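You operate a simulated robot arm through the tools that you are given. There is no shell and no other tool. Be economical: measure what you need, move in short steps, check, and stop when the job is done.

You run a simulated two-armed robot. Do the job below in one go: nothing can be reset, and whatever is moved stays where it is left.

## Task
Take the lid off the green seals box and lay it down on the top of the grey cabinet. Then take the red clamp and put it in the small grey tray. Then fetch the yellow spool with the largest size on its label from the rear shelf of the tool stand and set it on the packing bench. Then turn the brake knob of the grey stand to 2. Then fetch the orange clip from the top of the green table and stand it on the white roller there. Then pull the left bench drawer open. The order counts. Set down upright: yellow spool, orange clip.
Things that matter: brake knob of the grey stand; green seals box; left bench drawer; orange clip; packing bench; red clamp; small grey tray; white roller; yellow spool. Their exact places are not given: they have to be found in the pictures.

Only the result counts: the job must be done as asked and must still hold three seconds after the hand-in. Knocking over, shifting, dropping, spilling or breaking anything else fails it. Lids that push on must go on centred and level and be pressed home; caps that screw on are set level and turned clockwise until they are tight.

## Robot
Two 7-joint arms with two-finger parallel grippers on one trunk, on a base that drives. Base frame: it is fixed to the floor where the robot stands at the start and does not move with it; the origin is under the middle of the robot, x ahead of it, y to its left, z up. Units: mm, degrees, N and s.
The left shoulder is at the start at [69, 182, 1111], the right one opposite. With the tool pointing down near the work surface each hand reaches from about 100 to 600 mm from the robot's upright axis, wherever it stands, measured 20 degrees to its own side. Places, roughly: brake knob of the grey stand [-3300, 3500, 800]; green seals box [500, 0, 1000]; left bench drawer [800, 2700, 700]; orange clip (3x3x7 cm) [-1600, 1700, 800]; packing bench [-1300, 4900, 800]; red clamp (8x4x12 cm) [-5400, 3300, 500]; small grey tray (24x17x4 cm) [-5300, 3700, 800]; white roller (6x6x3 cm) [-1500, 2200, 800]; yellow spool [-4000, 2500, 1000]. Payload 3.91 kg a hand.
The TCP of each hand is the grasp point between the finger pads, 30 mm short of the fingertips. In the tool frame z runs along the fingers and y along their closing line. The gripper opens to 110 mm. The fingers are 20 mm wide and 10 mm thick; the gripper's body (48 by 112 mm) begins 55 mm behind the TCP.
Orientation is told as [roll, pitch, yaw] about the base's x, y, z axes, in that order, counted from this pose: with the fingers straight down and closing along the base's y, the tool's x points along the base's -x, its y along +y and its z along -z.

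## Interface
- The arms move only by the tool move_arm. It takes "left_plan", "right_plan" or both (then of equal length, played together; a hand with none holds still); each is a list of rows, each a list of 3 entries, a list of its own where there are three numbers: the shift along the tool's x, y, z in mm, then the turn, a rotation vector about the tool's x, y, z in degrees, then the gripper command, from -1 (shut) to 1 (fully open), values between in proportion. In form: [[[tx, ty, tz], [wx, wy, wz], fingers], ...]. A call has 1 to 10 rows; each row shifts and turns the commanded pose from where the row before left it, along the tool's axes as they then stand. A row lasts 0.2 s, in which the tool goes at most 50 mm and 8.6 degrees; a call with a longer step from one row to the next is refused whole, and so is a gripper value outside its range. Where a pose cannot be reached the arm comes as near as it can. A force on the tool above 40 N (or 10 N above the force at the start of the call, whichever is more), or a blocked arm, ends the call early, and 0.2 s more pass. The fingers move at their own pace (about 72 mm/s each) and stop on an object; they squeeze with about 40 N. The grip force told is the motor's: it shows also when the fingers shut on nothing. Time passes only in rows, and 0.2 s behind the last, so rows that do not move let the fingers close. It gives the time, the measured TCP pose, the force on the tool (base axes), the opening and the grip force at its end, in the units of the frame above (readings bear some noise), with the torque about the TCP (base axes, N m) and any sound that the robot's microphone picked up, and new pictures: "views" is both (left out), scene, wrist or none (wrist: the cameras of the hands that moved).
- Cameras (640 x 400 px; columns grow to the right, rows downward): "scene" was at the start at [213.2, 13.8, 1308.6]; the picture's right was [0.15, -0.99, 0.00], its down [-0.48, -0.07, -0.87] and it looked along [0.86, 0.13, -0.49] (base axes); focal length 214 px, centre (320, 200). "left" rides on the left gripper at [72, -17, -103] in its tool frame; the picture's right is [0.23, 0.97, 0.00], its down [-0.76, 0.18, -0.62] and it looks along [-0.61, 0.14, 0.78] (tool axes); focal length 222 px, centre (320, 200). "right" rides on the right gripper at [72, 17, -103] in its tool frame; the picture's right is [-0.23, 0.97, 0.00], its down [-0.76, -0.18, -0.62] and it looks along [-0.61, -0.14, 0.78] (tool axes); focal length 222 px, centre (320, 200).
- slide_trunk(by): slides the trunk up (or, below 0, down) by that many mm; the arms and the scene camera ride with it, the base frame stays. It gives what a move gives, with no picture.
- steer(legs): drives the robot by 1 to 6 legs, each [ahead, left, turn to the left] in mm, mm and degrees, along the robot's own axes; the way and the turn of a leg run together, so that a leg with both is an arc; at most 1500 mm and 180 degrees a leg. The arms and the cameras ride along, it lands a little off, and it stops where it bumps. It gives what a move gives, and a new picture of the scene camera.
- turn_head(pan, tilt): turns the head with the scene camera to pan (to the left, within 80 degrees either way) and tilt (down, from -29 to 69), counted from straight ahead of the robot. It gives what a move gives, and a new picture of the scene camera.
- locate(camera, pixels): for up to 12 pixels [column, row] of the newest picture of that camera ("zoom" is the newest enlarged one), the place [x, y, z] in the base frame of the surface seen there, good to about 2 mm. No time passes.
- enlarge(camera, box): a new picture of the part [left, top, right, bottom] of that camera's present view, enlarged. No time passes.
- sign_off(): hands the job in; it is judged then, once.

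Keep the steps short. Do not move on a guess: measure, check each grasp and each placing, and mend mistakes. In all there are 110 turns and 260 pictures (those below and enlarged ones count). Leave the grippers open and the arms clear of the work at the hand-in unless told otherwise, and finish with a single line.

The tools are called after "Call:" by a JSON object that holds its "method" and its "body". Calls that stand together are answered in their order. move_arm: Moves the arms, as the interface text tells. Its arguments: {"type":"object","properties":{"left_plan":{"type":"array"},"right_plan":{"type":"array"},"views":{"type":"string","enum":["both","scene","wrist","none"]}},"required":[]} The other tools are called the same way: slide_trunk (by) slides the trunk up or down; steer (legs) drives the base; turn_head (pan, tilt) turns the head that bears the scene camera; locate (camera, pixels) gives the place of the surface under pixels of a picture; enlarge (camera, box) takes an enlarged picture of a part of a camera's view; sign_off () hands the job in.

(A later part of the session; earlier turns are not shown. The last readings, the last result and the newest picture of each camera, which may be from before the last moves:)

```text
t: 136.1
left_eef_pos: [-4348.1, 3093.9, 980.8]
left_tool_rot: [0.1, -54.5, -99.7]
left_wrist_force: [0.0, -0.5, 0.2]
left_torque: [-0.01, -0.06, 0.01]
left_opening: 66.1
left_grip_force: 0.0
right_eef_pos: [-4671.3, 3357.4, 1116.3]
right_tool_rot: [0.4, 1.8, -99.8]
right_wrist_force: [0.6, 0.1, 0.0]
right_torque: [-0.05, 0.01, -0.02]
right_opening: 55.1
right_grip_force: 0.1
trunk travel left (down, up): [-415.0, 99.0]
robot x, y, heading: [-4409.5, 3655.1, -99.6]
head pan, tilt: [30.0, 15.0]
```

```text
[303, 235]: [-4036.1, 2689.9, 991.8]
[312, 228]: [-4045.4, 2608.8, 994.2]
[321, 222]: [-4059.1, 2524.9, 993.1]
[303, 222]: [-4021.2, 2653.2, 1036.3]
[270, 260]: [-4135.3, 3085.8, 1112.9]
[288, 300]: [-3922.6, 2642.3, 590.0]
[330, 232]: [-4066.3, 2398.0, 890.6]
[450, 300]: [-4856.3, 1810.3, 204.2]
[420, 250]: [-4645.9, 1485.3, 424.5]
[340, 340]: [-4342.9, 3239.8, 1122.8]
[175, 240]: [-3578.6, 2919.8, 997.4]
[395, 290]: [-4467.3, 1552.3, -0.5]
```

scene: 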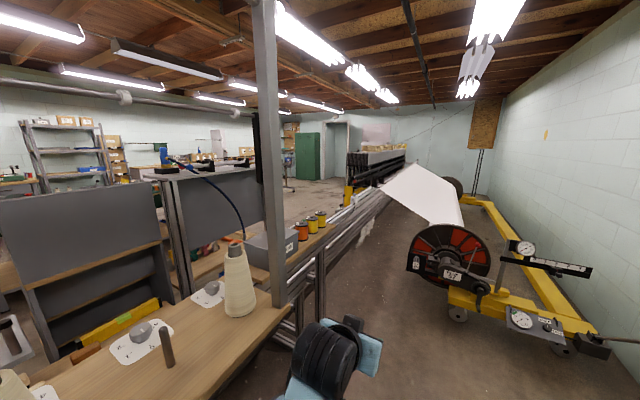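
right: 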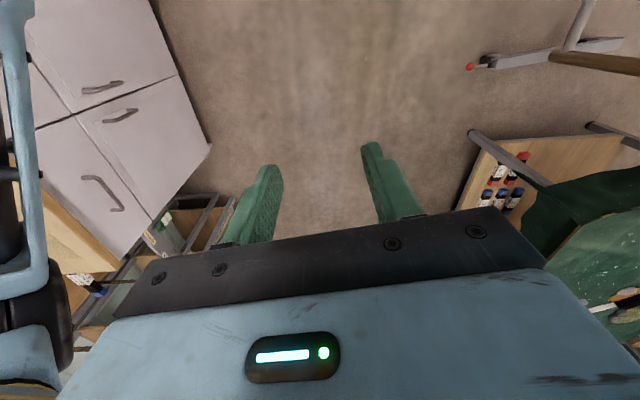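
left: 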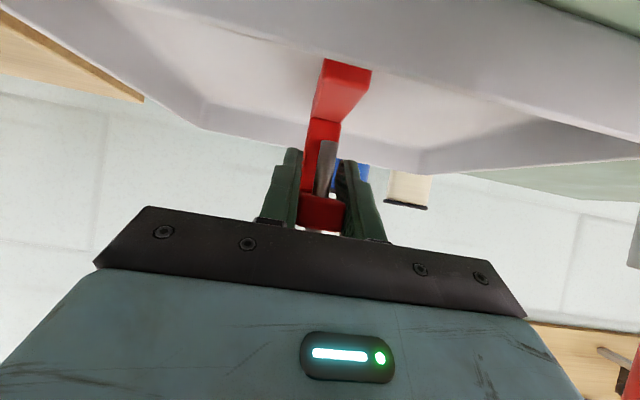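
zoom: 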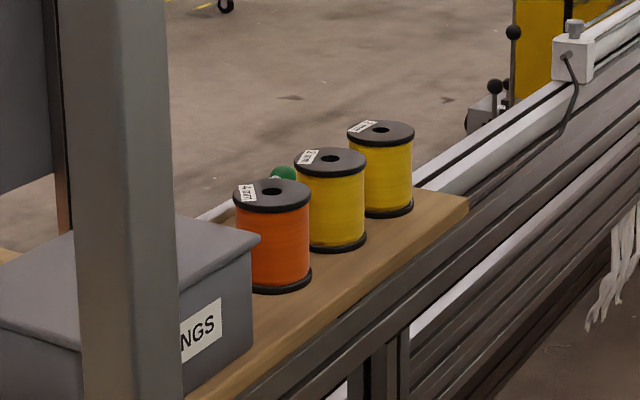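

Spools: orange (−4036,2690), yellow (−4045,2609), yellow (−4059,2525), tops at z≈1035. I'll fold the left hand back to vertical, then drive to (−4620,2650) and face +x.

Call:
{"method": "move_arm", "body": {"left_plan": [[[15, 0, -30], [0, 8, 0], 0], [[10, 0, -30], [0, 8, 0], 0], [[10, 0, -30], [0, 8, 0], 0], [[20, 0, -20], [0, 8, 0], 0], [[25, 0, -10], [0, 8, 0], 0], [[25, 0, -10], [0, 8, 0], 0], [[20, 10, 0], [0, 7, 0], 0], [[20, 10, 0], [0, 0, 0], 0], [[0, 0, 0], [0, 0, 0], 0]], "views": "none"}}

Call:
{"method": "steer", "body": {"legs": [[1026, -40, 0]]}}

```text
t: 137.3
left_eef_pos: [-4288.8, 3144.8, 879.7]
left_tool_rot: [8.0, -19.6, -99.4]
left_wrist_force: [0.0, 0.6, 0.2]
left_torque: [0.01, -0.02, 0.03]
left_opening: 55.1
left_grip_force: 0.1
left hand out of reach, approached as far as the arm can: row 3, 4, 5
right_eef_pos: [-4670.7, 3356.4, 1115.4]
right_tool_rot: [0.5, 1.8, -99.9]
right_wrist_force: [0.0, 0.5, 0.4]
right_torque: [-0.02, -0.02, -0.02]
right_opening: 54.8
right_grip_force: 0.0
trunk travel left (down, up): [-415.0, 99.0]
robot x, y, heading: [-4406.6, 3655.4, -99.9]
head pan, tilt: [30.0, 15.0]
stopped in row 5 (left hand): the arm was blocked; the commanded pose is now the measured one
```

```text
t: 142.5
left_eef_pos: [-4499.4, 2156.1, 879.5]
left_tool_rot: [7.9, -19.7, -99.4]
left_wrist_force: [0.3, 0.3, -0.8]
left_torque: [0.03, 0.03, 0.01]
left_opening: 55.1
left_grip_force: 0.0
right_eef_pos: [-4880.4, 2368.4, 1116.5]
right_tool_rot: [0.4, 1.8, -99.7]
right_wrist_force: [-0.5, -0.3, -0.1]
right_torque: [0.01, 0.0, 0.01]
right_opening: 55.1
right_grip_force: 0.0
trunk travel left (down, up): [-415.0, 99.0]
robot x, y, heading: [-4621.1, 2663.4, -99.6]
head pan, tilt: [30.0, 15.0]
```

scene: 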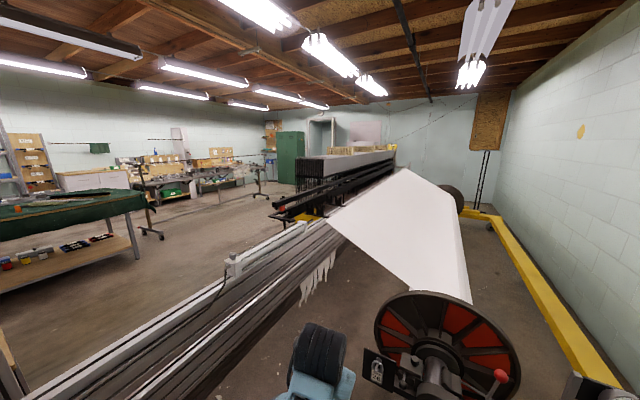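

The left hand is at an odd tilt. I'll bring it back and up, straightening it.

Call:
{"method": "move_arm", "body": {"left_plan": [[[30, 0, -25], [0, 0, 0], 0], [[30, 0, -25], [0, 0, 0], 0], [[30, 0, -25], [0, 5, 0], 0], [[30, 0, -25], [-2, 5, 0], 0], [[25, 0, -25], [-3, 5, 0], 0], [[15, 0, -25], [-3, 5, 0], 0], [[0, 0, 0], [0, 0, 0], 0]], "views": "none"}}

```text
t: 143.1
left_eef_pos: [-4439.2, 2189.5, 895.0]
left_tool_rot: [17.8, -21.8, -100.4]
left_wrist_force: [0.2, 0.0, -0.4]
left_torque: [0.01, 0.01, -0.03]
left_opening: 55.1
left_grip_force: 0.1
left hand out of reach, approached as far as the arm can: row 2
right_eef_pos: [-4881.3, 2369.5, 1116.8]
right_tool_rot: [0.4, 1.8, -99.6]
right_wrist_force: [0.4, -0.6, 0.4]
right_torque: [-0.02, 0.02, 0.0]
right_opening: 55.2
right_grip_force: 0.1
trunk travel left (down, up): [-415.0, 99.0]
robot x, y, heading: [-4620.6, 2667.7, -99.6]
head pan, tilt: [30.0, 15.0]
stopped in row 2 (left hand): the arm was blocked; the commanded pose is now the measured one
```

The left arm is blocked somewhere. I'll look at it.

Call:
{"method": "turn_head", "body": {"pan": 45, "tilt": 50}}

Call:
{"method": "enlarge", "body": {"camera": "left", "box": [0, 0, 640, 400]}}

```text
t: 144.1
left_eef_pos: [-4440.1, 2190.4, 895.0]
left_tool_rot: [17.8, -21.9, -100.5]
left_wrist_force: [0.3, 0.1, -0.5]
left_torque: [0.0, 0.01, -0.02]
left_opening: 55.0
left_grip_force: 0.0
right_eef_pos: [-4880.9, 2369.2, 1116.1]
right_tool_rot: [0.3, 1.9, -99.7]
right_wrist_force: [-0.2, -0.7, 0.7]
right_torque: [-0.03, 0.0, -0.02]
right_opening: 54.8
right_grip_force: 0.0
trunk travel left (down, up): [-415.0, 99.0]
robot x, y, heading: [-4621.6, 2665.2, -99.8]
head pan, tilt: [45.0, 50.0]
```

scene: 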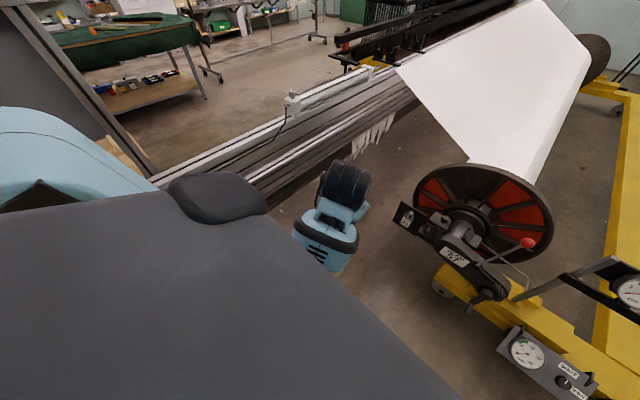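

```text
1.00 times, centred on (320, 200) of left (not enlarged: the box is as wide or as high as the picture)
```

zoom: 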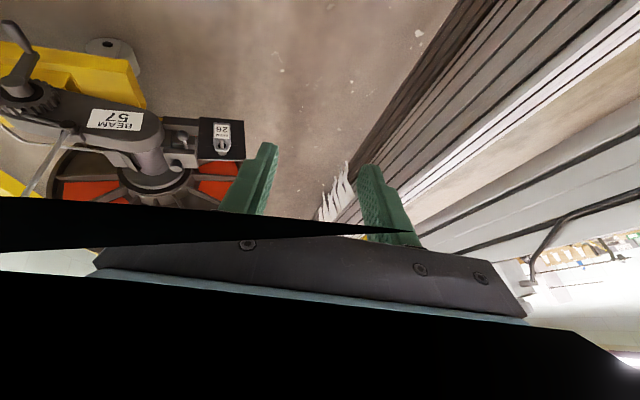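

The forearm lies low and folded against the hand. I'll tilt the hand forward again, move it ahead and up to unfold.

Call:
{"method": "move_arm", "body": {"left_plan": [[[-15, 0, 5], [-4, -6, 0], 0], [[-15, 0, 5], [-4, -6, 0], 0], [[-15, 0, 5], [-4, -6, 0], 0], [[-15, 0, 10], [-4, -6, 0], 0], [[-20, 0, 10], [0, -6, 0], 0], [[-30, 0, 0], [0, -6, 0], 0], [[-35, 0, 0], [0, 0, 0], 0], [[-40, 0, 0], [0, 0, 0], 0], [[-40, 0, 0], [0, 0, 0], 0], [[-40, 0, 0], [0, 0, 0], 0]], "views": "both"}}

```text
t: 146.3
left_eef_pos: [-4502.3, 2006.4, 1052.2]
left_tool_rot: [53.2, -49.7, -127.8]
left_wrist_force: [-0.5, -0.2, 0.2]
left_torque: [0.02, 0.0, 0.0]
left_opening: 54.6
left_grip_force: 0.1
right_eef_pos: [-4880.9, 2368.2, 1115.1]
right_tool_rot: [0.3, 1.8, -99.6]
right_wrist_force: [0.2, 1.0, 0.5]
right_torque: [0.0, 0.02, -0.01]
right_opening: 55.0
right_grip_force: 0.1
trunk travel left (down, up): [-415.0, 99.0]
robot x, y, heading: [-4616.0, 2663.0, -100.0]
head pan, tilt: [45.0, 50.0]
```

scene: 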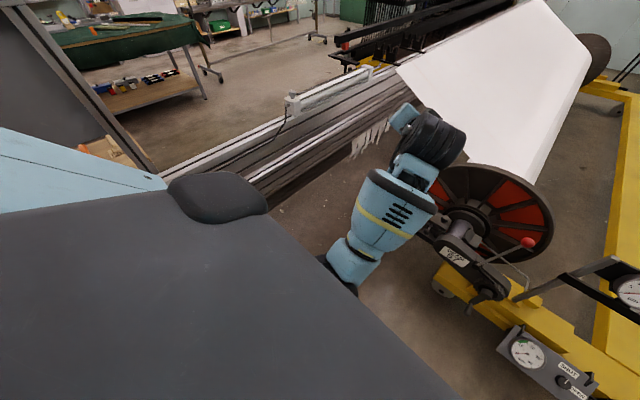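
left: 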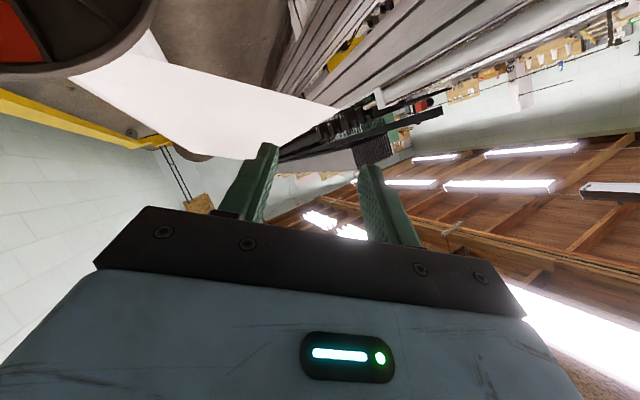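

My roll sign was wrong. I'll turn the hand back to a clean forward tilt (tool rotation of about (31,4,−17)) while easing down and back.

Call:
{"method": "move_arm", "body": {"left_plan": [[[0, 0, 0], [6.1, 0.8, -3.5], 0], [[0, 0, 0], [6.1, 0.8, -3.5], 0], [[0, 0, 0], [6.1, 0.8, -3.5], 0], [[0, 0, 0], [6.1, 0.8, -3.5], 0], [[0, 0, 0], [6.1, 0.8, -3.5], 0], [[0, 20, 0], [0, 0, 0], 0], [[0, 20, 0], [0, 0, 0], 0], [[0, 20, 0], [0, 0, 0], 0]], "views": "scene"}}

```text
t: 148.1
left_eef_pos: [-4457.0, 1999.1, 1054.2]
left_tool_rot: [-3.4, -54.5, -97.9]
left_wrist_force: [0.5, 0.8, 0.7]
left_torque: [0.0, -0.01, 0.02]
left_opening: 55.1
left_grip_force: 0.2
right_eef_pos: [-4880.6, 2368.6, 1116.7]
right_tool_rot: [0.5, 1.9, -99.7]
right_wrist_force: [0.3, 0.8, -0.7]
right_torque: [0.0, -0.02, -0.03]
right_opening: 54.9
right_grip_force: 0.2
trunk travel left (down, up): [-415.0, 99.0]
robot x, y, heading: [-4623.2, 2666.6, -99.6]
head pan, tilt: [45.0, 50.0]
```

scene: 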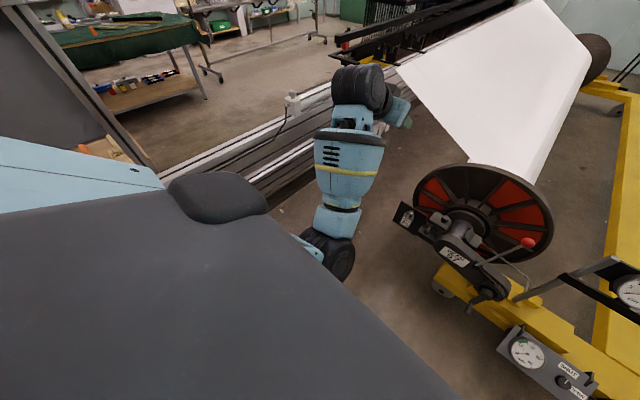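

Clean now. The left arm isn't needed for a while, so I'll park it with the fingers pointing forward, pulled back and out to the side.

Call:
{"method": "move_arm", "body": {"left_plan": [[[0, 0, -10], [2, -8, 0], 0], [[0, 0, -20], [1, -8, 0], 0], [[0, 0, -30], [0, -8, 0], 0], [[0, 0, -40], [0, -8, 0], 0], [[0, 10, -40], [0, -3, 0], 0], [[0, 10, -40], [0, 0, 0], 0], [[0, 10, -40], [0, 0, 0], 0], [[0, 0, -20], [0, 0, 0], 0]], "views": "scene"}}

```text
t: 149.9
left_eef_pos: [-4356.0, 2148.1, 1065.0]
left_tool_rot: [-84.1, -86.7, -19.2]
left_wrist_force: [1.0, 0.4, 0.8]
left_torque: [0.0, 0.02, -0.02]
left_opening: 55.0
left_grip_force: 0.1
left hand out of reach, approached as far as the arm can: row 6, 7, 8
right_eef_pos: [-4881.9, 2370.2, 1115.8]
right_tool_rot: [0.4, 1.7, -99.7]
right_wrist_force: [-0.8, 0.2, -0.3]
right_torque: [-0.01, -0.01, 0.02]
right_opening: 54.8
right_grip_force: 0.0
trunk travel left (down, up): [-415.0, 99.0]
robot x, y, heading: [-4618.9, 2665.1, -99.6]
head pan, tilt: [45.0, 50.0]
```

scene: 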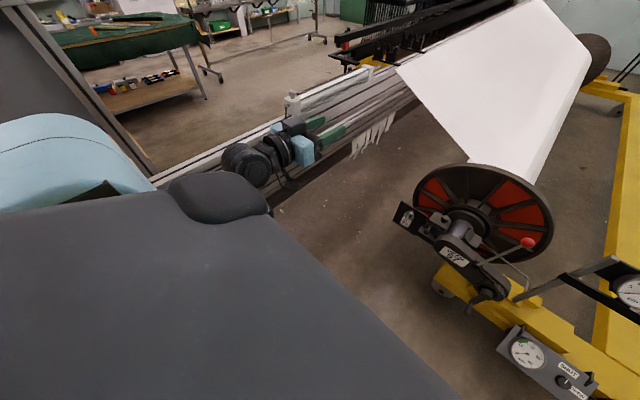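

Parked. Strafe 250 mm away from the stand, then turn to face it.

Call:
{"method": "steer", "body": {"legs": [[0, -250, 0], [0, 0, 99.6]]}}

Call:
{"method": "turn_head", "body": {"pan": 0, "tilt": 25}}

```text
t: 156.9
left_eef_pos: [-4396.6, 3055.3, 1064.2]
left_tool_rot: [-84.0, -86.7, 80.6]
left_wrist_force: [0.2, 0.6, 0.3]
left_torque: [0.01, 0.0, -0.02]
left_opening: 55.2
left_grip_force: 0.0
right_eef_pos: [-4525.7, 2501.2, 1117.1]
right_tool_rot: [0.3, 1.9, 0.2]
right_wrist_force: [0.5, 0.3, 0.3]
right_torque: [0.05, 0.02, 0.01]
right_opening: 54.8
right_grip_force: 0.1
trunk travel left (down, up): [-415.0, 99.0]
robot x, y, heading: [-4860.0, 2709.5, 0.2]
head pan, tilt: [45.0, 50.0]
```

scene: 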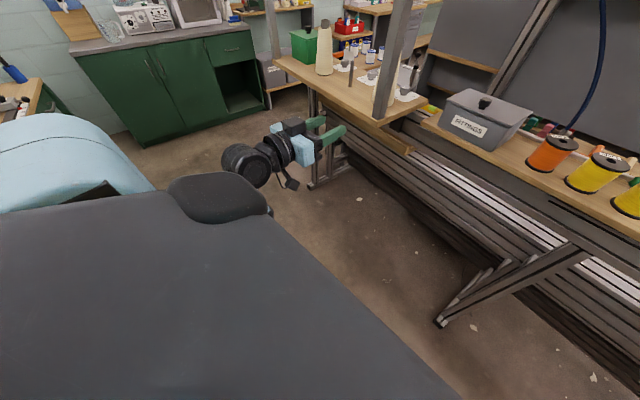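

```text
t: 158.0
left_eef_pos: [-4397.6, 3055.2, 1063.7]
left_tool_rot: [-84.0, -86.7, 80.6]
left_wrist_force: [0.2, 0.8, 0.5]
left_torque: [-0.01, 0.0, 0.04]
left_opening: 55.0
left_grip_force: 0.0
right_eef_pos: [-4525.7, 2501.0, 1116.3]
right_tool_rot: [0.4, 1.8, 0.2]
right_wrist_force: [-0.6, -0.3, -0.5]
right_torque: [-0.02, 0.03, 0.01]
right_opening: 54.9
right_grip_force: 0.0
trunk travel left (down, up): [-415.0, 99.0]
robot x, y, heading: [-4863.1, 2703.4, 0.3]
head pan, tilt: [0.0, 25.0]
```

scene: 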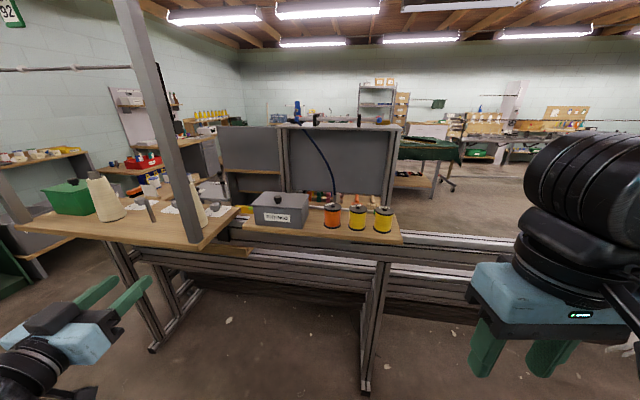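

Call:
{"method": "enlarge", "body": {"camera": "scene", "box": [300, 190, 410, 250]}}

Call:
{"method": "locate", "body": {"camera": "zoom", "pixels": [[180, 105], [331, 110], [480, 120], [331, 200], [480, 210], [480, 170], [331, 170], [480, 140], [520, 270]]}}

```text
5.82 times, centred on (355, 220) of scene
```

zoom: 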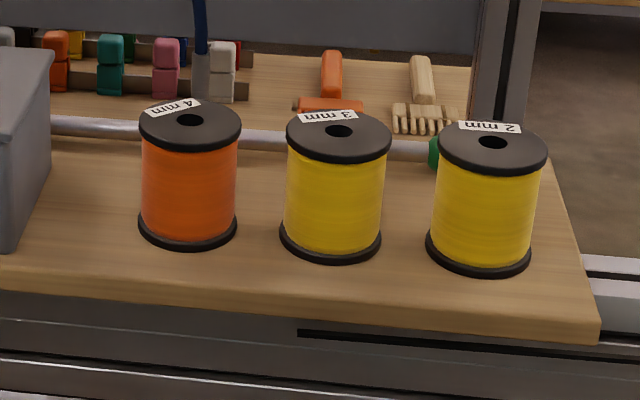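

```text
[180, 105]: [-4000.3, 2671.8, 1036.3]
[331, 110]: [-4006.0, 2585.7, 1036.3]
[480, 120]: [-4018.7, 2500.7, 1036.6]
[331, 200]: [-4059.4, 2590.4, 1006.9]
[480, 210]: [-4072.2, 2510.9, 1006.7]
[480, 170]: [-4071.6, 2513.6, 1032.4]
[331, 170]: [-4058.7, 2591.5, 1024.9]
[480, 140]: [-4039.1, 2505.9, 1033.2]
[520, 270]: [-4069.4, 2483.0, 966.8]
```

Labels read 4 mm (orange), 3 mm (middle yellow), 2 mm (right yellow): the middle yellow one at about (−4030,2589) is wanted. Before approaching, I'll try to swing the left hand down to vertical and in.

Call:
{"method": "move_arm", "body": {"left_plan": [[[0, 0, 0], [0, 8, 0], 0], [[0, 0, 0], [0, 8, 0], 0], [[0, 0, 0], [0, 8, 0], 0], [[0, 0, 0], [0, 8, 0], 0], [[0, 0, 0], [0, 8, 0], 0], [[0, 0, 0], [0, 8, 0], 0], [[0, 0, 0], [0, 8, 0], 0], [[0, 0, 0], [0, 8, 0], 0], [[0, 0, 0], [0, 8, 0], 0], [[0, 0, 0], [0, 8, 0], 0]], "views": "scene"}}

```text
t: 160.2
left_eef_pos: [-4392.3, 3058.6, 1062.9]
left_tool_rot: [-3.4, -9.4, -2.7]
left_wrist_force: [-0.7, 0.7, 0.9]
left_torque: [-0.03, -0.01, 0.01]
left_opening: 54.8
left_grip_force: 0.2
left hand out of reach, approached as far as the arm can: row 1
right_eef_pos: [-4525.4, 2501.2, 1115.1]
right_tool_rot: [0.4, 1.8, 0.2]
right_wrist_force: [0.8, 0.5, -0.2]
right_torque: [0.02, -0.01, 0.0]
right_opening: 55.2
right_grip_force: 0.1
trunk travel left (down, up): [-415.0, 99.0]
robot x, y, heading: [-4861.2, 2704.5, 0.2]
head pan, tilt: [0.0, 25.0]
```

scene: 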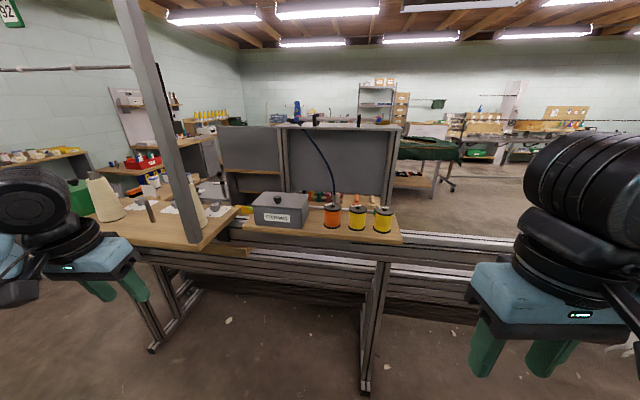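

It worked. Now pull the left hand back, and turn the right hand 90° so it closes along x.

Call:
{"method": "move_arm", "body": {"left_plan": [[[20, -10, 0], [0, 4.5, 0], 0], [[30, -20, 0], [0, 4.5, 0], 0], [[30, -20, 0], [0, 0, 0], 0], [[30, -20, 0], [0, 0, 0], 0], [[20, -10, 0], [0, 0, 0], 0], [[0, 0, 0], [0, 0, 0], 0], [[0, 0, 0], [0, 0, 0], 0], [[0, 0, 0], [0, 0, 0], 0], [[0, 0, 0], [0, 0, 0], 0], [[0, 0, 0], [0, 0, 0], 0]], "right_plan": [[[0, 0, 0], [0, -2, 0], 0], [[0, 0, 0], [0, 0, 8.5], 0.4], [[0, 0, 0], [0, 0, 8.5], 0.4], [[0, 0, 0], [0, 0, 8.5], 0.4], [[0, 0, 0], [0, 0, 8.5], 0.4], [[0, 0, 0], [0, 0, 8.5], 0.4], [[0, 0, 0], [0, 0, 8.5], 0.4], [[0, 0, 0], [0, 0, 8.5], 0.4], [[0, 0, 0], [0, 0, 8.5], 0.4], [[0, 0, 0], [0, 0, 8.5], 0.4]], "views": "scene"}}

```text
t: 162.4
left_eef_pos: [-4525.4, 2985.1, 1061.2]
left_tool_rot: [-3.3, -0.7, -3.3]
left_wrist_force: [-0.2, 0.0, 0.3]
left_torque: [-0.02, -0.01, 0.02]
left_opening: 54.8
left_grip_force: 0.1
right_eef_pos: [-4525.9, 2502.6, 1115.8]
right_tool_rot: [0.2, 0.4, -76.5]
right_wrist_force: [0.2, -0.1, 0.2]
right_torque: [0.0, 0.01, 0.0]
right_opening: 77.2
right_grip_force: 0.0
trunk travel left (down, up): [-415.0, 99.0]
robot x, y, heading: [-4860.5, 2705.7, 0.2]
head pan, tilt: [0.0, 25.0]
```

scene: 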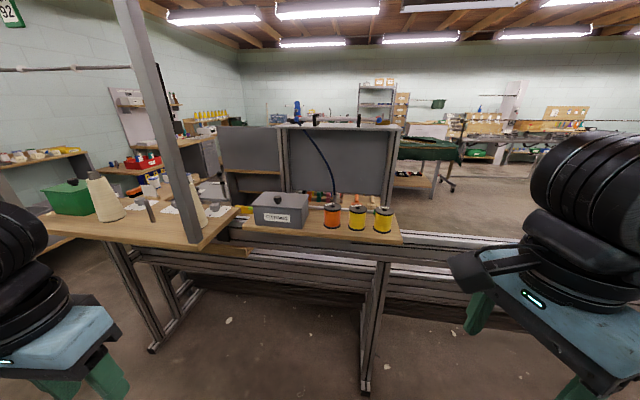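

Drive 280 mm forward and 35 mm left, keeping the right hand high.

Call:
{"method": "steer", "body": {"legs": [[280, 35, 0]]}}

Call:
{"method": "enlarge", "body": {"camera": "right", "box": [0, 0, 640, 400]}}

```text
t: 164.3
left_eef_pos: [-4248.5, 3021.5, 1060.3]
left_tool_rot: [-3.3, -0.6, -3.2]
left_wrist_force: [-0.4, -0.4, 0.1]
left_torque: [-0.01, 0.02, 0.0]
left_opening: 55.1
left_grip_force: 0.1
right_eef_pos: [-4246.3, 2538.1, 1116.8]
right_tool_rot: [0.4, 0.3, -76.2]
right_wrist_force: [-0.5, -0.3, -0.7]
right_torque: [0.0, 0.0, 0.02]
right_opening: 77.2
right_grip_force: 0.1
trunk travel left (down, up): [-415.0, 99.0]
robot x, y, heading: [-4584.0, 2743.5, 0.3]
head pan, tilt: [0.0, 25.0]
```

scene: 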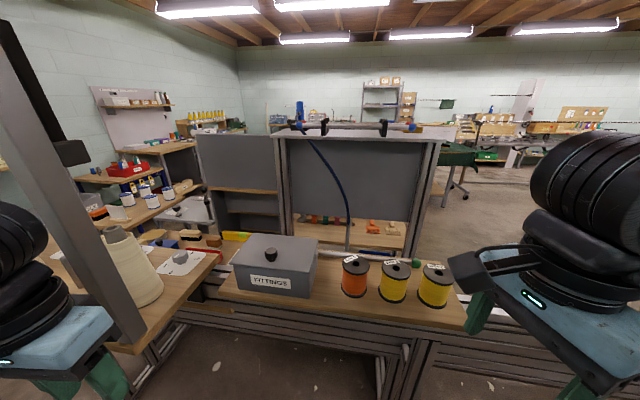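

```text
1.00 times, centred on (320, 200) of right (not enlarged: the box is as wide or as high as the picture)
```

zoom: 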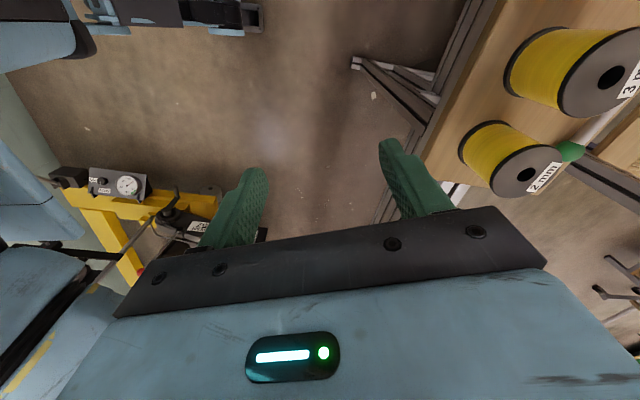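

Labels confirmed: right spool 2 mm, next one 3 mm. Measure the middle spool from the scene view.

Call:
{"method": "enlarge", "body": {"camera": "scene", "box": [330, 235, 470, 325]}}

Call:
{"method": "locate", "body": {"camera": "zoom", "pixels": [[297, 140], [297, 160], [240, 145], [352, 155], [297, 115], [240, 110], [380, 110], [297, 170], [300, 320], [130, 115], [130, 150]]}}

```text
4.44 times, centred on (400, 280) of scene
```

zoom: 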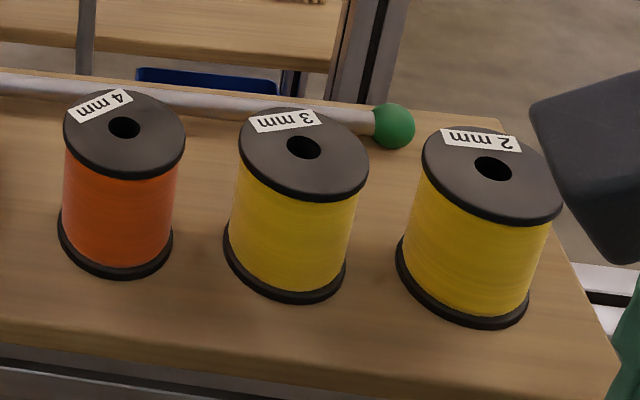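

```text
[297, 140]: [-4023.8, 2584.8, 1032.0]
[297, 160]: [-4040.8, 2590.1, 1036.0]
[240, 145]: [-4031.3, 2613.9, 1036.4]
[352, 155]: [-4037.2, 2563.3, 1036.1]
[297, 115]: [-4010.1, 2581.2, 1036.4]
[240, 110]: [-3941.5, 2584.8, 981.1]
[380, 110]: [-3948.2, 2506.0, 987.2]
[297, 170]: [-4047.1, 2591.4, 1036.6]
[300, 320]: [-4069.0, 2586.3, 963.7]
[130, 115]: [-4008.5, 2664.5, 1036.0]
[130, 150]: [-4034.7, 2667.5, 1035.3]
```

Spool centre (−4030,2585), radius about 28, z 967–1036. Move the right hand above it.

Call:
{"method": "move_arm", "body": {"right_plan": [[[0, 0, 0], [0, 0, 8], 0.4], [[4.84, 43.9, 0], [0, 0, 0], 0.5], [[4.84, 43.9, 0], [0, 0, 0], 0.5], [[4.84, 43.9, 0], [0, 0, 0], 0.5], [[4.84, 43.9, 0], [0, 0, 0], 0.5], [[4.84, 43.9, 0], [0, 0, 0], 0.5], [[0, 0, 15], [0, 0, 0], 0.5]], "views": "both"}}

```text
t: 165.9
left_eef_pos: [-4248.0, 3021.3, 1060.7]
left_tool_rot: [-3.3, -0.7, -3.2]
left_wrist_force: [-0.4, 0.1, 0.8]
left_torque: [0.01, 0.01, 0.01]
left_opening: 54.9
left_grip_force: 0.0
right_eef_pos: [-4030.0, 2585.3, 1101.4]
right_tool_rot: [0.3, 0.4, -84.2]
right_wrist_force: [0.4, -0.8, 0.0]
right_torque: [0.0, -0.01, 0.0]
right_opening: 82.6
right_grip_force: 0.1
trunk travel left (down, up): [-415.0, 99.0]
robot x, y, heading: [-4583.1, 2743.6, 0.3]
head pan, tilt: [0.0, 25.0]
```

scene: 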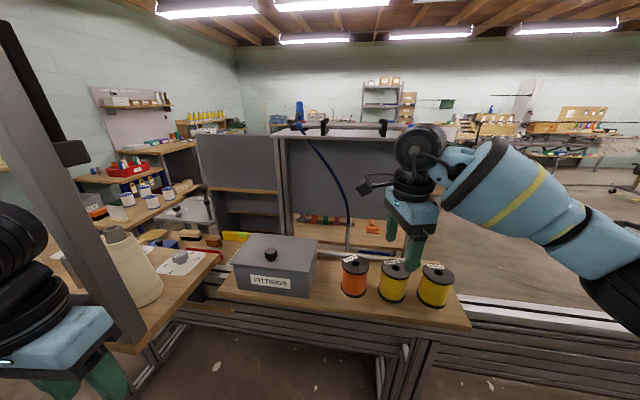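
right: 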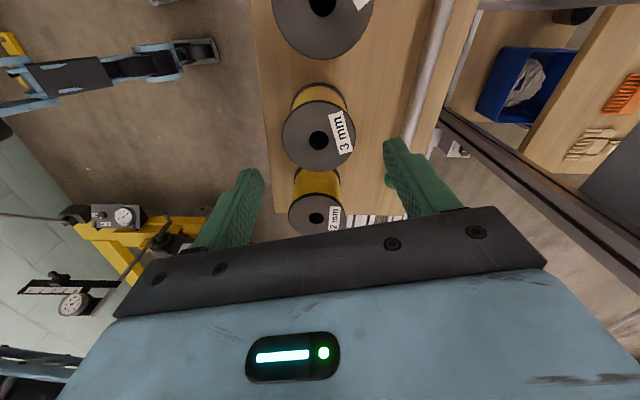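

Call:
{"method": "locate", "body": {"camera": "right", "pixels": [[284, 135], [355, 145], [318, 105], [318, 169], [318, 150], [318, 125]]}}

```text
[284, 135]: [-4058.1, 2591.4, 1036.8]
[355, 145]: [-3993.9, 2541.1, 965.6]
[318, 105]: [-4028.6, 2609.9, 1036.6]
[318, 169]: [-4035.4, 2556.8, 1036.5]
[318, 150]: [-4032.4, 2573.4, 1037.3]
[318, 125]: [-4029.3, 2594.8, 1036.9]
```

Centred. Descend 93 mm and close.

Call:
{"method": "move_arm", "body": {"right_plan": [[[0, 0, 30], [0, 0, 0], 0.5], [[0, 0, 30], [0, 0, 0], 0.5], [[0, 0, 20], [0, 0, 0], 0.5], [[0, 0, 13], [0, 0, 0], 0.5], [[0, 0, 0], [0, 0, 0], -0.2], [[0, 0, 0], [0, 0, 0], -1], [[0, 0, 0], [0, 0, 0], -1], [[0, 0, 0], [0, 0, 0], -1]], "views": "wrist"}}

```text
t: 167.7
left_eef_pos: [-4249.2, 3021.9, 1060.6]
left_tool_rot: [-3.3, -0.6, -3.2]
left_wrist_force: [-1.0, 0.2, 0.2]
left_torque: [-0.03, -0.02, 0.0]
left_opening: 54.9
left_grip_force: 0.0
right_eef_pos: [-4030.5, 2585.6, 1008.1]
right_tool_rot: [0.1, 0.3, -84.2]
right_wrist_force: [0.7, -0.2, -0.6]
right_torque: [0.0, 0.04, 0.01]
right_opening: 56.5
right_grip_force: 39.8
trunk travel left (down, up): [-415.0, 99.0]
robot x, y, heading: [-4584.9, 2747.9, 0.0]
head pan, tilt: [0.0, 25.0]
```

right: 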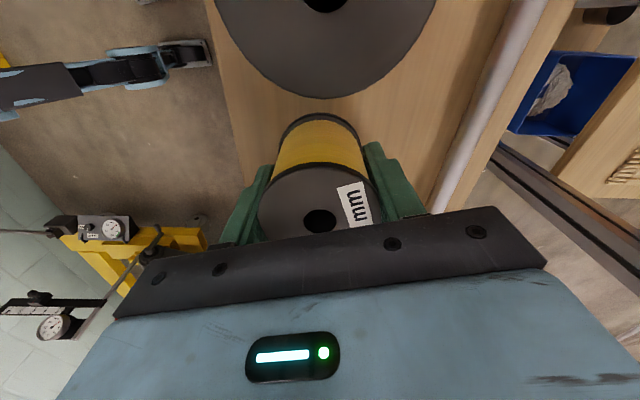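

Gripped at the flanges. Lift straight up 115 mm, then back 180 mm.

Call:
{"method": "move_arm", "body": {"right_plan": [[[0, 0, -15], [0, 0, 0], -1], [[0, 0, -30], [0, 0, 0], -1], [[0, 0, -35], [0, 0, 0], -1], [[0, 0, -35], [0, 0, 0], -1], [[0, -40, 0], [0, 0, 0], -1], [[0, -45, 0], [0, 0, 0], -1], [[0, -45, 0], [0, 0, 0], -1], [[0, -45, 0], [0, 0, 0], -1], [[0, 0, 0], [0, 0, 0], -1]], "views": "both"}}

```text
t: 169.7
left_eef_pos: [-4249.1, 3021.3, 1061.8]
left_tool_rot: [-3.3, -0.6, -3.2]
left_wrist_force: [0.0, -0.4, -0.4]
left_torque: [0.0, 0.02, -0.03]
left_opening: 55.3
left_grip_force: 0.0
right_eef_pos: [-4205.4, 2565.6, 1124.2]
right_tool_rot: [0.2, 0.3, -84.1]
right_wrist_force: [0.8, 0.0, -0.1]
right_torque: [-0.04, 0.0, 0.01]
right_opening: 56.6
right_grip_force: 39.8
trunk travel left (down, up): [-415.0, 99.0]
robot x, y, heading: [-4584.7, 2745.1, 0.3]
head pan, tilt: [0.0, 25.0]
```

scene: 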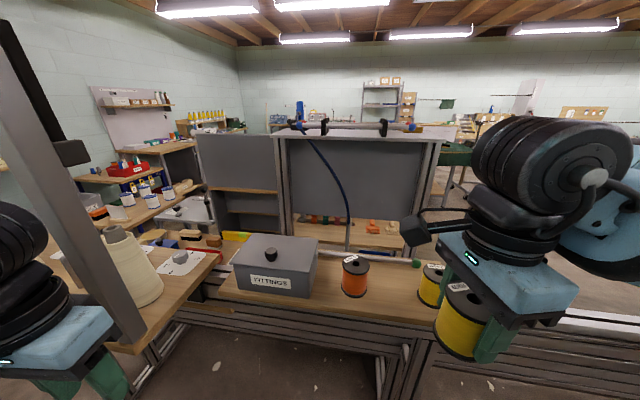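
right: 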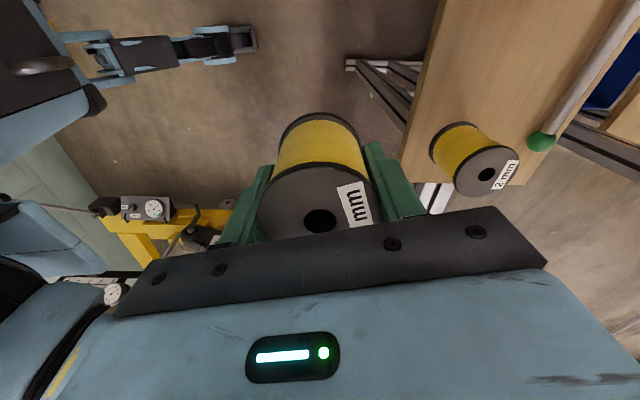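

The 3 mm spool is held. Drive back a bit, strafe to the passage at y≈4380, then go forward along +x.

Call:
{"method": "steer", "body": {"legs": [[-75, 0, 0], [0, 1500, 0], [0, 130, 0], [1500, 0, 0], [560, 0, 0], [0, -170, 0]]}}

```text
t: 196.7
left_eef_pos: [-2277.2, 4517.0, 1060.6]
left_tool_rot: [-3.3, -0.7, -2.7]
left_wrist_force: [-0.4, -0.8, -0.5]
left_torque: [0.0, 0.0, -0.02]
left_opening: 54.9
left_grip_force: 0.1
right_eef_pos: [-2230.4, 4062.3, 1124.5]
right_tool_rot: [0.3, 0.4, -83.6]
right_wrist_force: [-0.1, -0.2, -1.5]
right_torque: [0.02, 0.03, 0.0]
right_opening: 56.9
right_grip_force: 39.5
trunk travel left (down, up): [-415.0, 99.0]
robot x, y, heading: [-2610.5, 4236.2, 0.9]
head pan, tilt: [0.0, 25.0]
```

scene: 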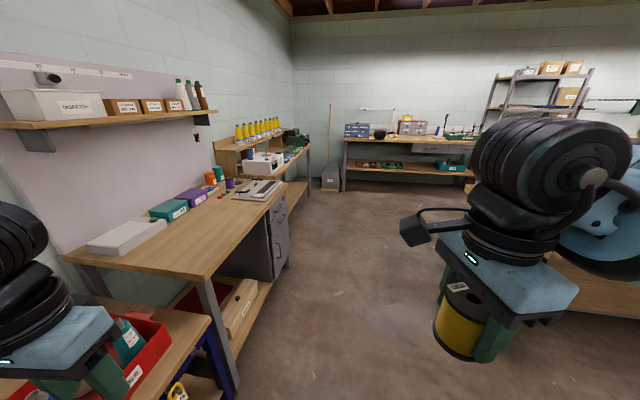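

The bench ahead left with cartons is the packing bench. I'll find a free spot on its top.

Call:
{"method": "locate", "body": {"camera": "scene", "pixels": [[150, 260], [200, 240], [225, 215], [205, 272], [290, 180], [130, 240], [180, 215], [250, 195], [200, 330], [80, 262]]}}

Call:
{"method": "enlarge", "body": {"camera": "scene", "box": [0, 60, 320, 300]}}

```text
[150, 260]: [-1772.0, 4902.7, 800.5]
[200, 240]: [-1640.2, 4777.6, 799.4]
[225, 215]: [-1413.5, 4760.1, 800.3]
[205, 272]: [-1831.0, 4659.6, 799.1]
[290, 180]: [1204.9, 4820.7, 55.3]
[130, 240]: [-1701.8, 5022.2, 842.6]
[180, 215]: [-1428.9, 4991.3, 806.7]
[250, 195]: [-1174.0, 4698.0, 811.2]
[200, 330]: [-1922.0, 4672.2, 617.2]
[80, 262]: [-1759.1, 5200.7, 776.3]
```

```text
1.67 times, centred on (160, 180) of scene
```

zoom: 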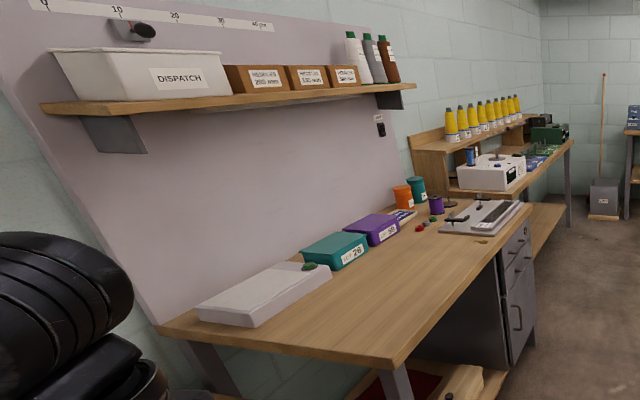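

Free wood around (−1600,4800), z 800. Drive to (−1750,4200) and face the bench.

Call:
{"method": "steer", "body": {"legs": [[0, -45, 0], [870, -14, 0], [0, 0, 89]]}}

Call:
{"method": "turn_head", "body": {"pan": -10, "tilt": 35}}

```text
t: 205.8
left_eef_pos: [-2018.3, 4524.6, 1061.0]
left_tool_rot: [-3.3, -0.6, 86.9]
left_wrist_force: [0.2, 0.2, 0.5]
left_torque: [0.01, 0.01, -0.02]
left_opening: 54.9
left_grip_force: 0.1
right_eef_pos: [-1562.9, 4566.9, 1123.7]
right_tool_rot: [0.3, 0.3, 6.0]
right_wrist_force: [-0.2, -0.6, 0.2]
right_torque: [-0.02, 0.03, 0.0]
right_opening: 56.7
right_grip_force: 39.9
trunk travel left (down, up): [-415.0, 99.0]
robot x, y, heading: [-1741.2, 4187.0, 90.3]
head pan, tilt: [0.0, 25.0]
```

scene: 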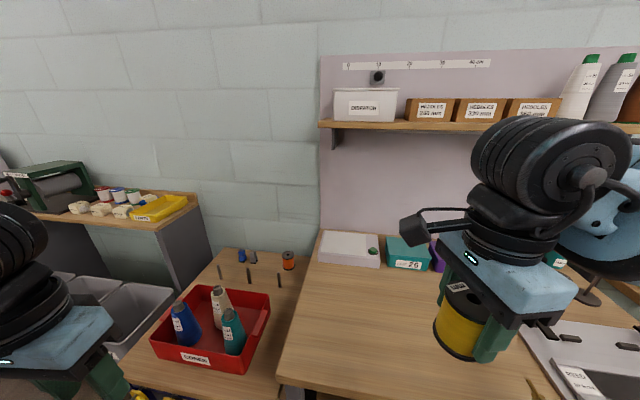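

```text
t: 206.5
left_eef_pos: [-2018.8, 4523.8, 1061.7]
left_tool_rot: [-3.2, -0.7, 86.9]
left_wrist_force: [-0.6, 0.5, -0.2]
left_torque: [0.01, 0.0, 0.01]
left_opening: 55.0
left_grip_force: 0.1
right_eef_pos: [-1562.8, 4567.7, 1124.4]
right_tool_rot: [0.3, 0.4, 5.8]
right_wrist_force: [-0.8, 0.7, -1.1]
right_torque: [-0.03, -0.01, -0.03]
right_opening: 56.5
right_grip_force: 39.8
trunk travel left (down, up): [-415.0, 99.0]
robot x, y, heading: [-1736.9, 4191.4, 90.6]
head pan, tilt: [-10.0, 35.0]
```

scene: 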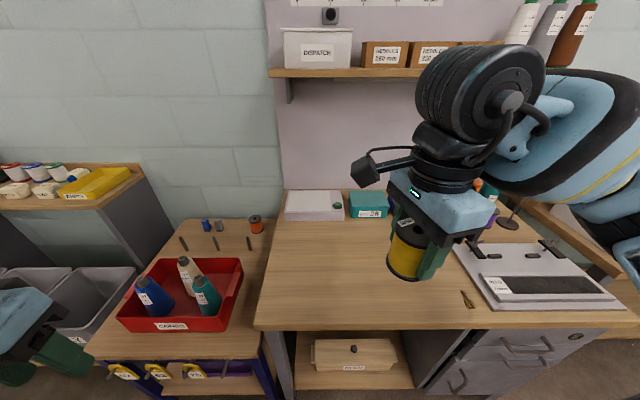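

Move over the free spot (−1583,4770) and lower most of the way.

Call:
{"method": "move_arm", "body": {"right_plan": [[[0, 41, 0], [0, 0, 0], -1], [[0, 41, 0], [0, 0, 0], -1], [[0, 41, 0], [0, 0, 0], -1], [[0, 41, 0], [0, 0, 0], -1], [[0, 41, 0], [0, 0, 0], -1], [[0, 0, 45], [0, 0, 0], -1], [[0, 0, 45], [0, 0, 0], -1], [[0, 0, 45], [0, 0, 0], -1], [[0, 0, 45], [0, 0, 0], -1], [[0, 0, 45], [0, 0, 0], -1]], "views": "both"}}

```text
t: 208.7
left_eef_pos: [-2018.5, 4523.3, 1061.5]
left_tool_rot: [-3.3, -0.7, 86.9]
left_wrist_force: [0.1, -0.1, -0.8]
left_torque: [0.05, -0.03, -0.02]
left_opening: 55.1
left_grip_force: 0.1
right_eef_pos: [-1586.3, 4772.4, 900.3]
right_tool_rot: [0.3, 0.3, 6.0]
right_wrist_force: [0.0, -0.8, -0.8]
right_torque: [0.01, 0.01, -0.02]
right_opening: 56.5
right_grip_force: 39.8
trunk travel left (down, up): [-415.0, 99.0]
robot x, y, heading: [-1737.1, 4188.7, 90.6]
head pan, tilt: [-10.0, 35.0]
```

scene: 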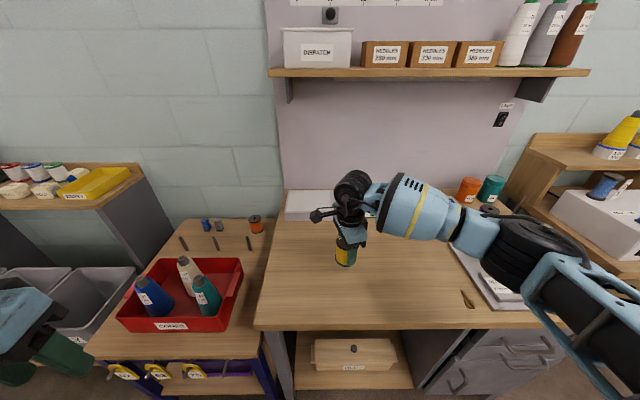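
right: 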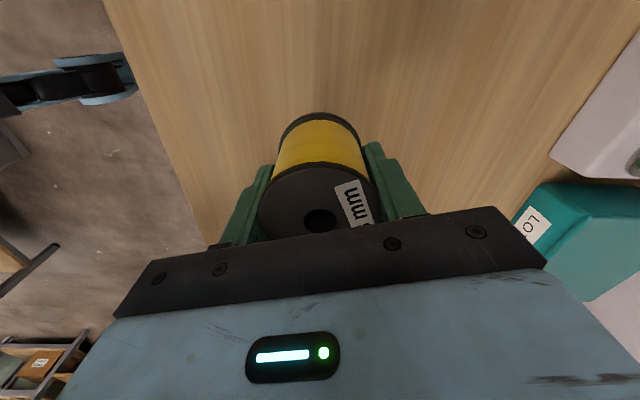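

Call:
{"method": "move_arm", "body": {"right_plan": [[[0, 0, 35], [0, 0, 0], -1], [[0, 0, 14], [0, 0, 0], -1], [[0, 0, 5], [0, 0, 0], -1], [[0, 0, 3], [0, 0, 0], -1], [[0, 0, 2], [0, 0, 0], -1], [[0, 0, 2], [0, 0, 0], -1], [[0, 0, 0], [0, 0, 0], -1]], "views": "none"}}

```text
t: 210.3
left_eef_pos: [-2019.4, 4522.2, 1062.9]
left_tool_rot: [-3.2, -0.9, 86.9]
left_wrist_force: [0.7, -0.5, -0.4]
left_torque: [-0.01, 0.04, -0.01]
left_opening: 54.9
left_grip_force: 0.0
right_eef_pos: [-1586.5, 4772.6, 842.1]
right_tool_rot: [0.7, 0.4, 5.9]
right_wrist_force: [2.0, -0.9, 33.8]
right_torque: [-0.62, -0.07, -0.12]
right_opening: 56.5
right_grip_force: 40.0
trunk travel left (down, up): [-415.0, 99.0]
robot x, y, heading: [-1738.2, 4187.1, 90.6]
head pan, tilt: [-10.0, 35.0]
```

On the bench (34 N). Ease up 2 mm, open, and go up.

Call:
{"method": "move_arm", "body": {"right_plan": [[[0, 0, -2], [0, 0, 0], -1], [[0, 0, 0], [0, 0, 0], 0.2], [[0, 0, 0], [0, 0, 0], 0.5], [[0, 0, 0], [0, 0, 0], 0.5], [[0, 0, -30], [0, 0, 0], 0.5], [[0, 0, -45], [0, 0, 0], 0.5], [[0, 0, -45], [0, 0, 0], 0.5], [[0, 0, -45], [0, 0, 0], 0.5], [[0, 0, -45], [0, 0, 0], 0.5], [[0, 0, -45], [0, 0, 0], 0.5]], "views": "both"}}

```text
t: 212.5
left_eef_pos: [-2018.5, 4523.7, 1061.0]
left_tool_rot: [-3.3, -0.7, 86.9]
left_wrist_force: [0.6, -0.2, 0.5]
left_torque: [0.01, 0.0, 0.0]
left_opening: 54.9
left_grip_force: 0.1
right_eef_pos: [-1584.2, 4772.0, 1096.8]
right_tool_rot: [0.3, 0.4, 6.0]
right_wrist_force: [0.3, 0.2, -0.3]
right_torque: [-0.01, -0.02, 0.03]
right_opening: 82.2
right_grip_force: 0.0
trunk travel left (down, up): [-415.0, 99.0]
robot x, y, heading: [-1741.2, 4190.1, 90.7]
head pan, tilt: [-10.0, 35.0]
```

scene: 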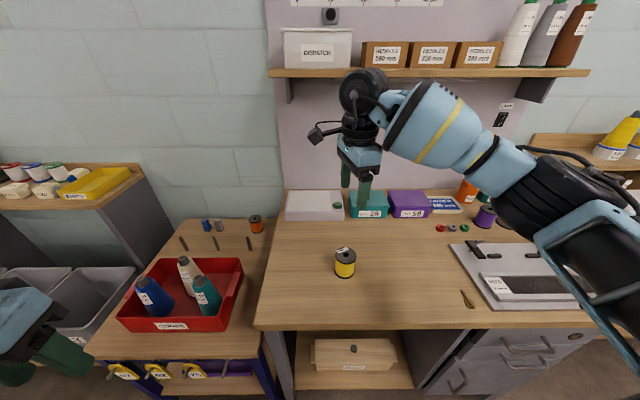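
right: 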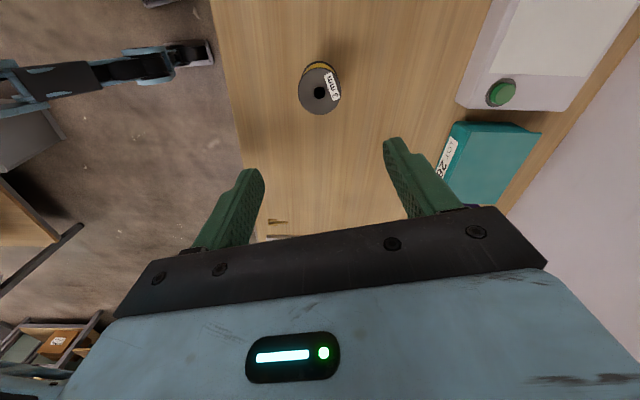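

The 3 mm spool stands upright on the bench. Next, the brake knob: pull the hand back, back off, turn to face −x and go nearer.

Call:
{"method": "move_arm", "body": {"right_plan": [[[0, -44, 0], [0, 0, 0], 0], [[0, -44, 0], [0, 0, 0], 0], [[0, -44, 0], [0, 0, 0], 0], [[0, -44, 0], [0, 0, 0], 0], [[0, -30, 0], [0, 0, 0], 0]], "views": "none"}}

Call:
{"method": "steer", "body": {"legs": [[-650, 0, 0], [0, 0, 89.5], [600, 0, 0]]}}

Call:
{"method": "turn_head", "body": {"pan": 0, "tilt": 35}}

```text
t: 213.7
left_eef_pos: [-2018.5, 4523.8, 1061.5]
left_tool_rot: [-3.3, -0.7, 86.9]
left_wrist_force: [-0.1, -0.3, 0.1]
left_torque: [0.04, 0.0, -0.02]
left_opening: 54.8
left_grip_force: 0.1
right_eef_pos: [-1562.6, 4566.0, 1095.3]
right_tool_rot: [0.3, 0.3, 6.0]
right_wrist_force: [0.5, 0.2, 0.3]
right_torque: [0.02, 0.0, -0.01]
right_opening: 54.7
right_grip_force: 0.0
trunk travel left (down, up): [-415.0, 99.0]
robot x, y, heading: [-1742.0, 4186.8, 90.5]
head pan, tilt: [-10.0, 35.0]
```

```text
t: 217.1
left_eef_pos: [-2015.2, 3894.7, 1061.0]
left_tool_rot: [-3.3, -0.6, 86.9]
left_wrist_force: [1.2, 0.2, 0.4]
left_torque: [-0.01, 0.0, -0.01]
left_opening: 55.0
left_grip_force: 0.1
right_eef_pos: [-1557.8, 3937.2, 1095.8]
right_tool_rot: [0.4, 0.4, 5.9]
right_wrist_force: [0.2, -0.1, -0.5]
right_torque: [0.0, -0.02, 0.0]
right_opening: 55.3
right_grip_force: 0.1
trunk travel left (down, up): [-415.0, 99.0]
robot x, y, heading: [-1734.5, 3563.0, 90.2]
head pan, tilt: [-10.0, 35.0]
stopped in leg 1: the robot was blocked; the commanded pose is now the measured one
```

scene: 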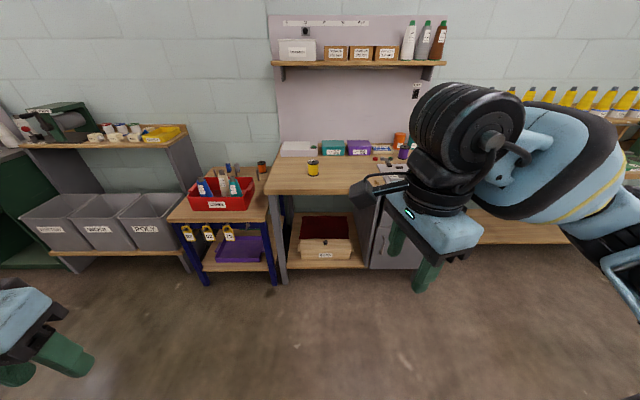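

```text
t: 217.8
left_eef_pos: [-2014.6, 3896.2, 1060.9]
left_tool_rot: [-3.3, -0.6, 86.9]
left_wrist_force: [-0.5, 0.7, 0.3]
left_torque: [0.0, 0.0, 0.0]
left_opening: 54.9
left_grip_force: 0.0
right_eef_pos: [-1558.0, 3940.5, 1094.8]
right_tool_rot: [0.3, 0.4, 5.9]
right_wrist_force: [0.4, 0.3, 0.0]
right_torque: [0.03, -0.01, 0.02]
right_opening: 54.8
right_grip_force: 0.2
trunk travel left (down, up): [-415.0, 99.0]
robot x, y, heading: [-1735.5, 3564.6, 90.5]
head pan, tilt: [0.0, 35.0]
```

scene: 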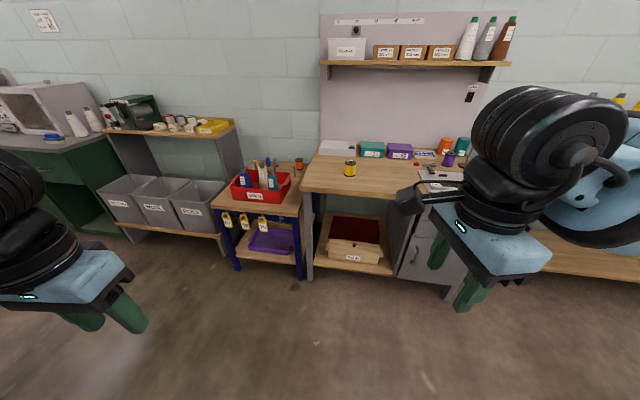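

Blocked behind by something (a grey bin stood near the green table's end). Move forward 150, turn left to face −x, and check it.

Call:
{"method": "steer", "body": {"legs": [[150, 0, 0], [0, 0, 89.5]]}}

Call:
{"method": "turn_head", "body": {"pan": 75, "tilt": 35}}

```text
t: 223.0
left_eef_pos: [-2075.9, 3440.5, 1060.9]
left_tool_rot: [-3.4, -0.6, 175.9]
left_wrist_force: [-0.6, 0.9, -0.2]
left_torque: [-0.03, -0.03, 0.01]
left_opening: 54.8
left_grip_force: 0.1
right_eef_pos: [-2109.5, 3896.3, 1094.5]
right_tool_rot: [0.3, 0.4, 94.9]
right_wrist_force: [0.5, 0.5, 0.1]
right_torque: [-0.01, -0.03, -0.01]
right_opening: 55.0
right_grip_force: 0.0
trunk travel left (down, up): [-415.0, 99.0]
robot x, y, heading: [-1736.3, 3713.8, 179.7]
head pan, tilt: [0.0, 35.0]
```

scene: 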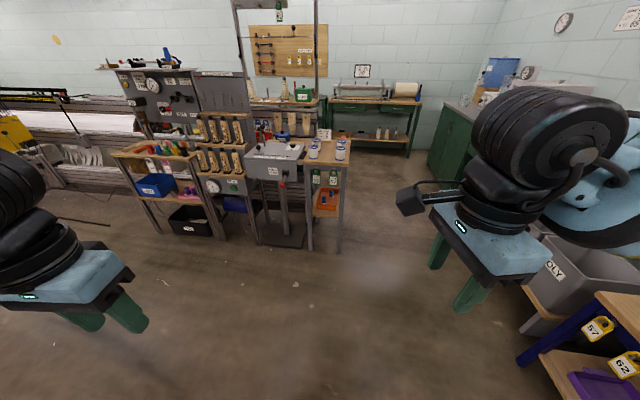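

```text
t: 224.5
left_eef_pos: [-2075.3, 3440.1, 1060.8]
left_tool_rot: [-3.3, -0.6, 175.9]
left_wrist_force: [0.5, 0.2, 0.2]
left_torque: [0.02, -0.01, 0.03]
left_opening: 55.1
left_grip_force: 0.1
right_eef_pos: [-2110.6, 3896.0, 1094.9]
right_tool_rot: [0.3, 0.4, 94.9]
right_wrist_force: [0.2, 0.0, 0.9]
right_torque: [0.0, 0.0, 0.02]
right_opening: 55.1
right_grip_force: 0.2
trunk travel left (down, up): [-415.0, 99.0]
robot x, y, heading: [-1735.4, 3714.4, 178.8]
head pan, tilt: [75.0, 35.0]
```

scene: 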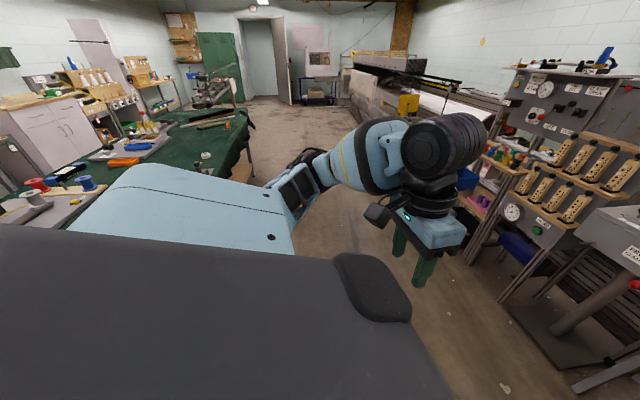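

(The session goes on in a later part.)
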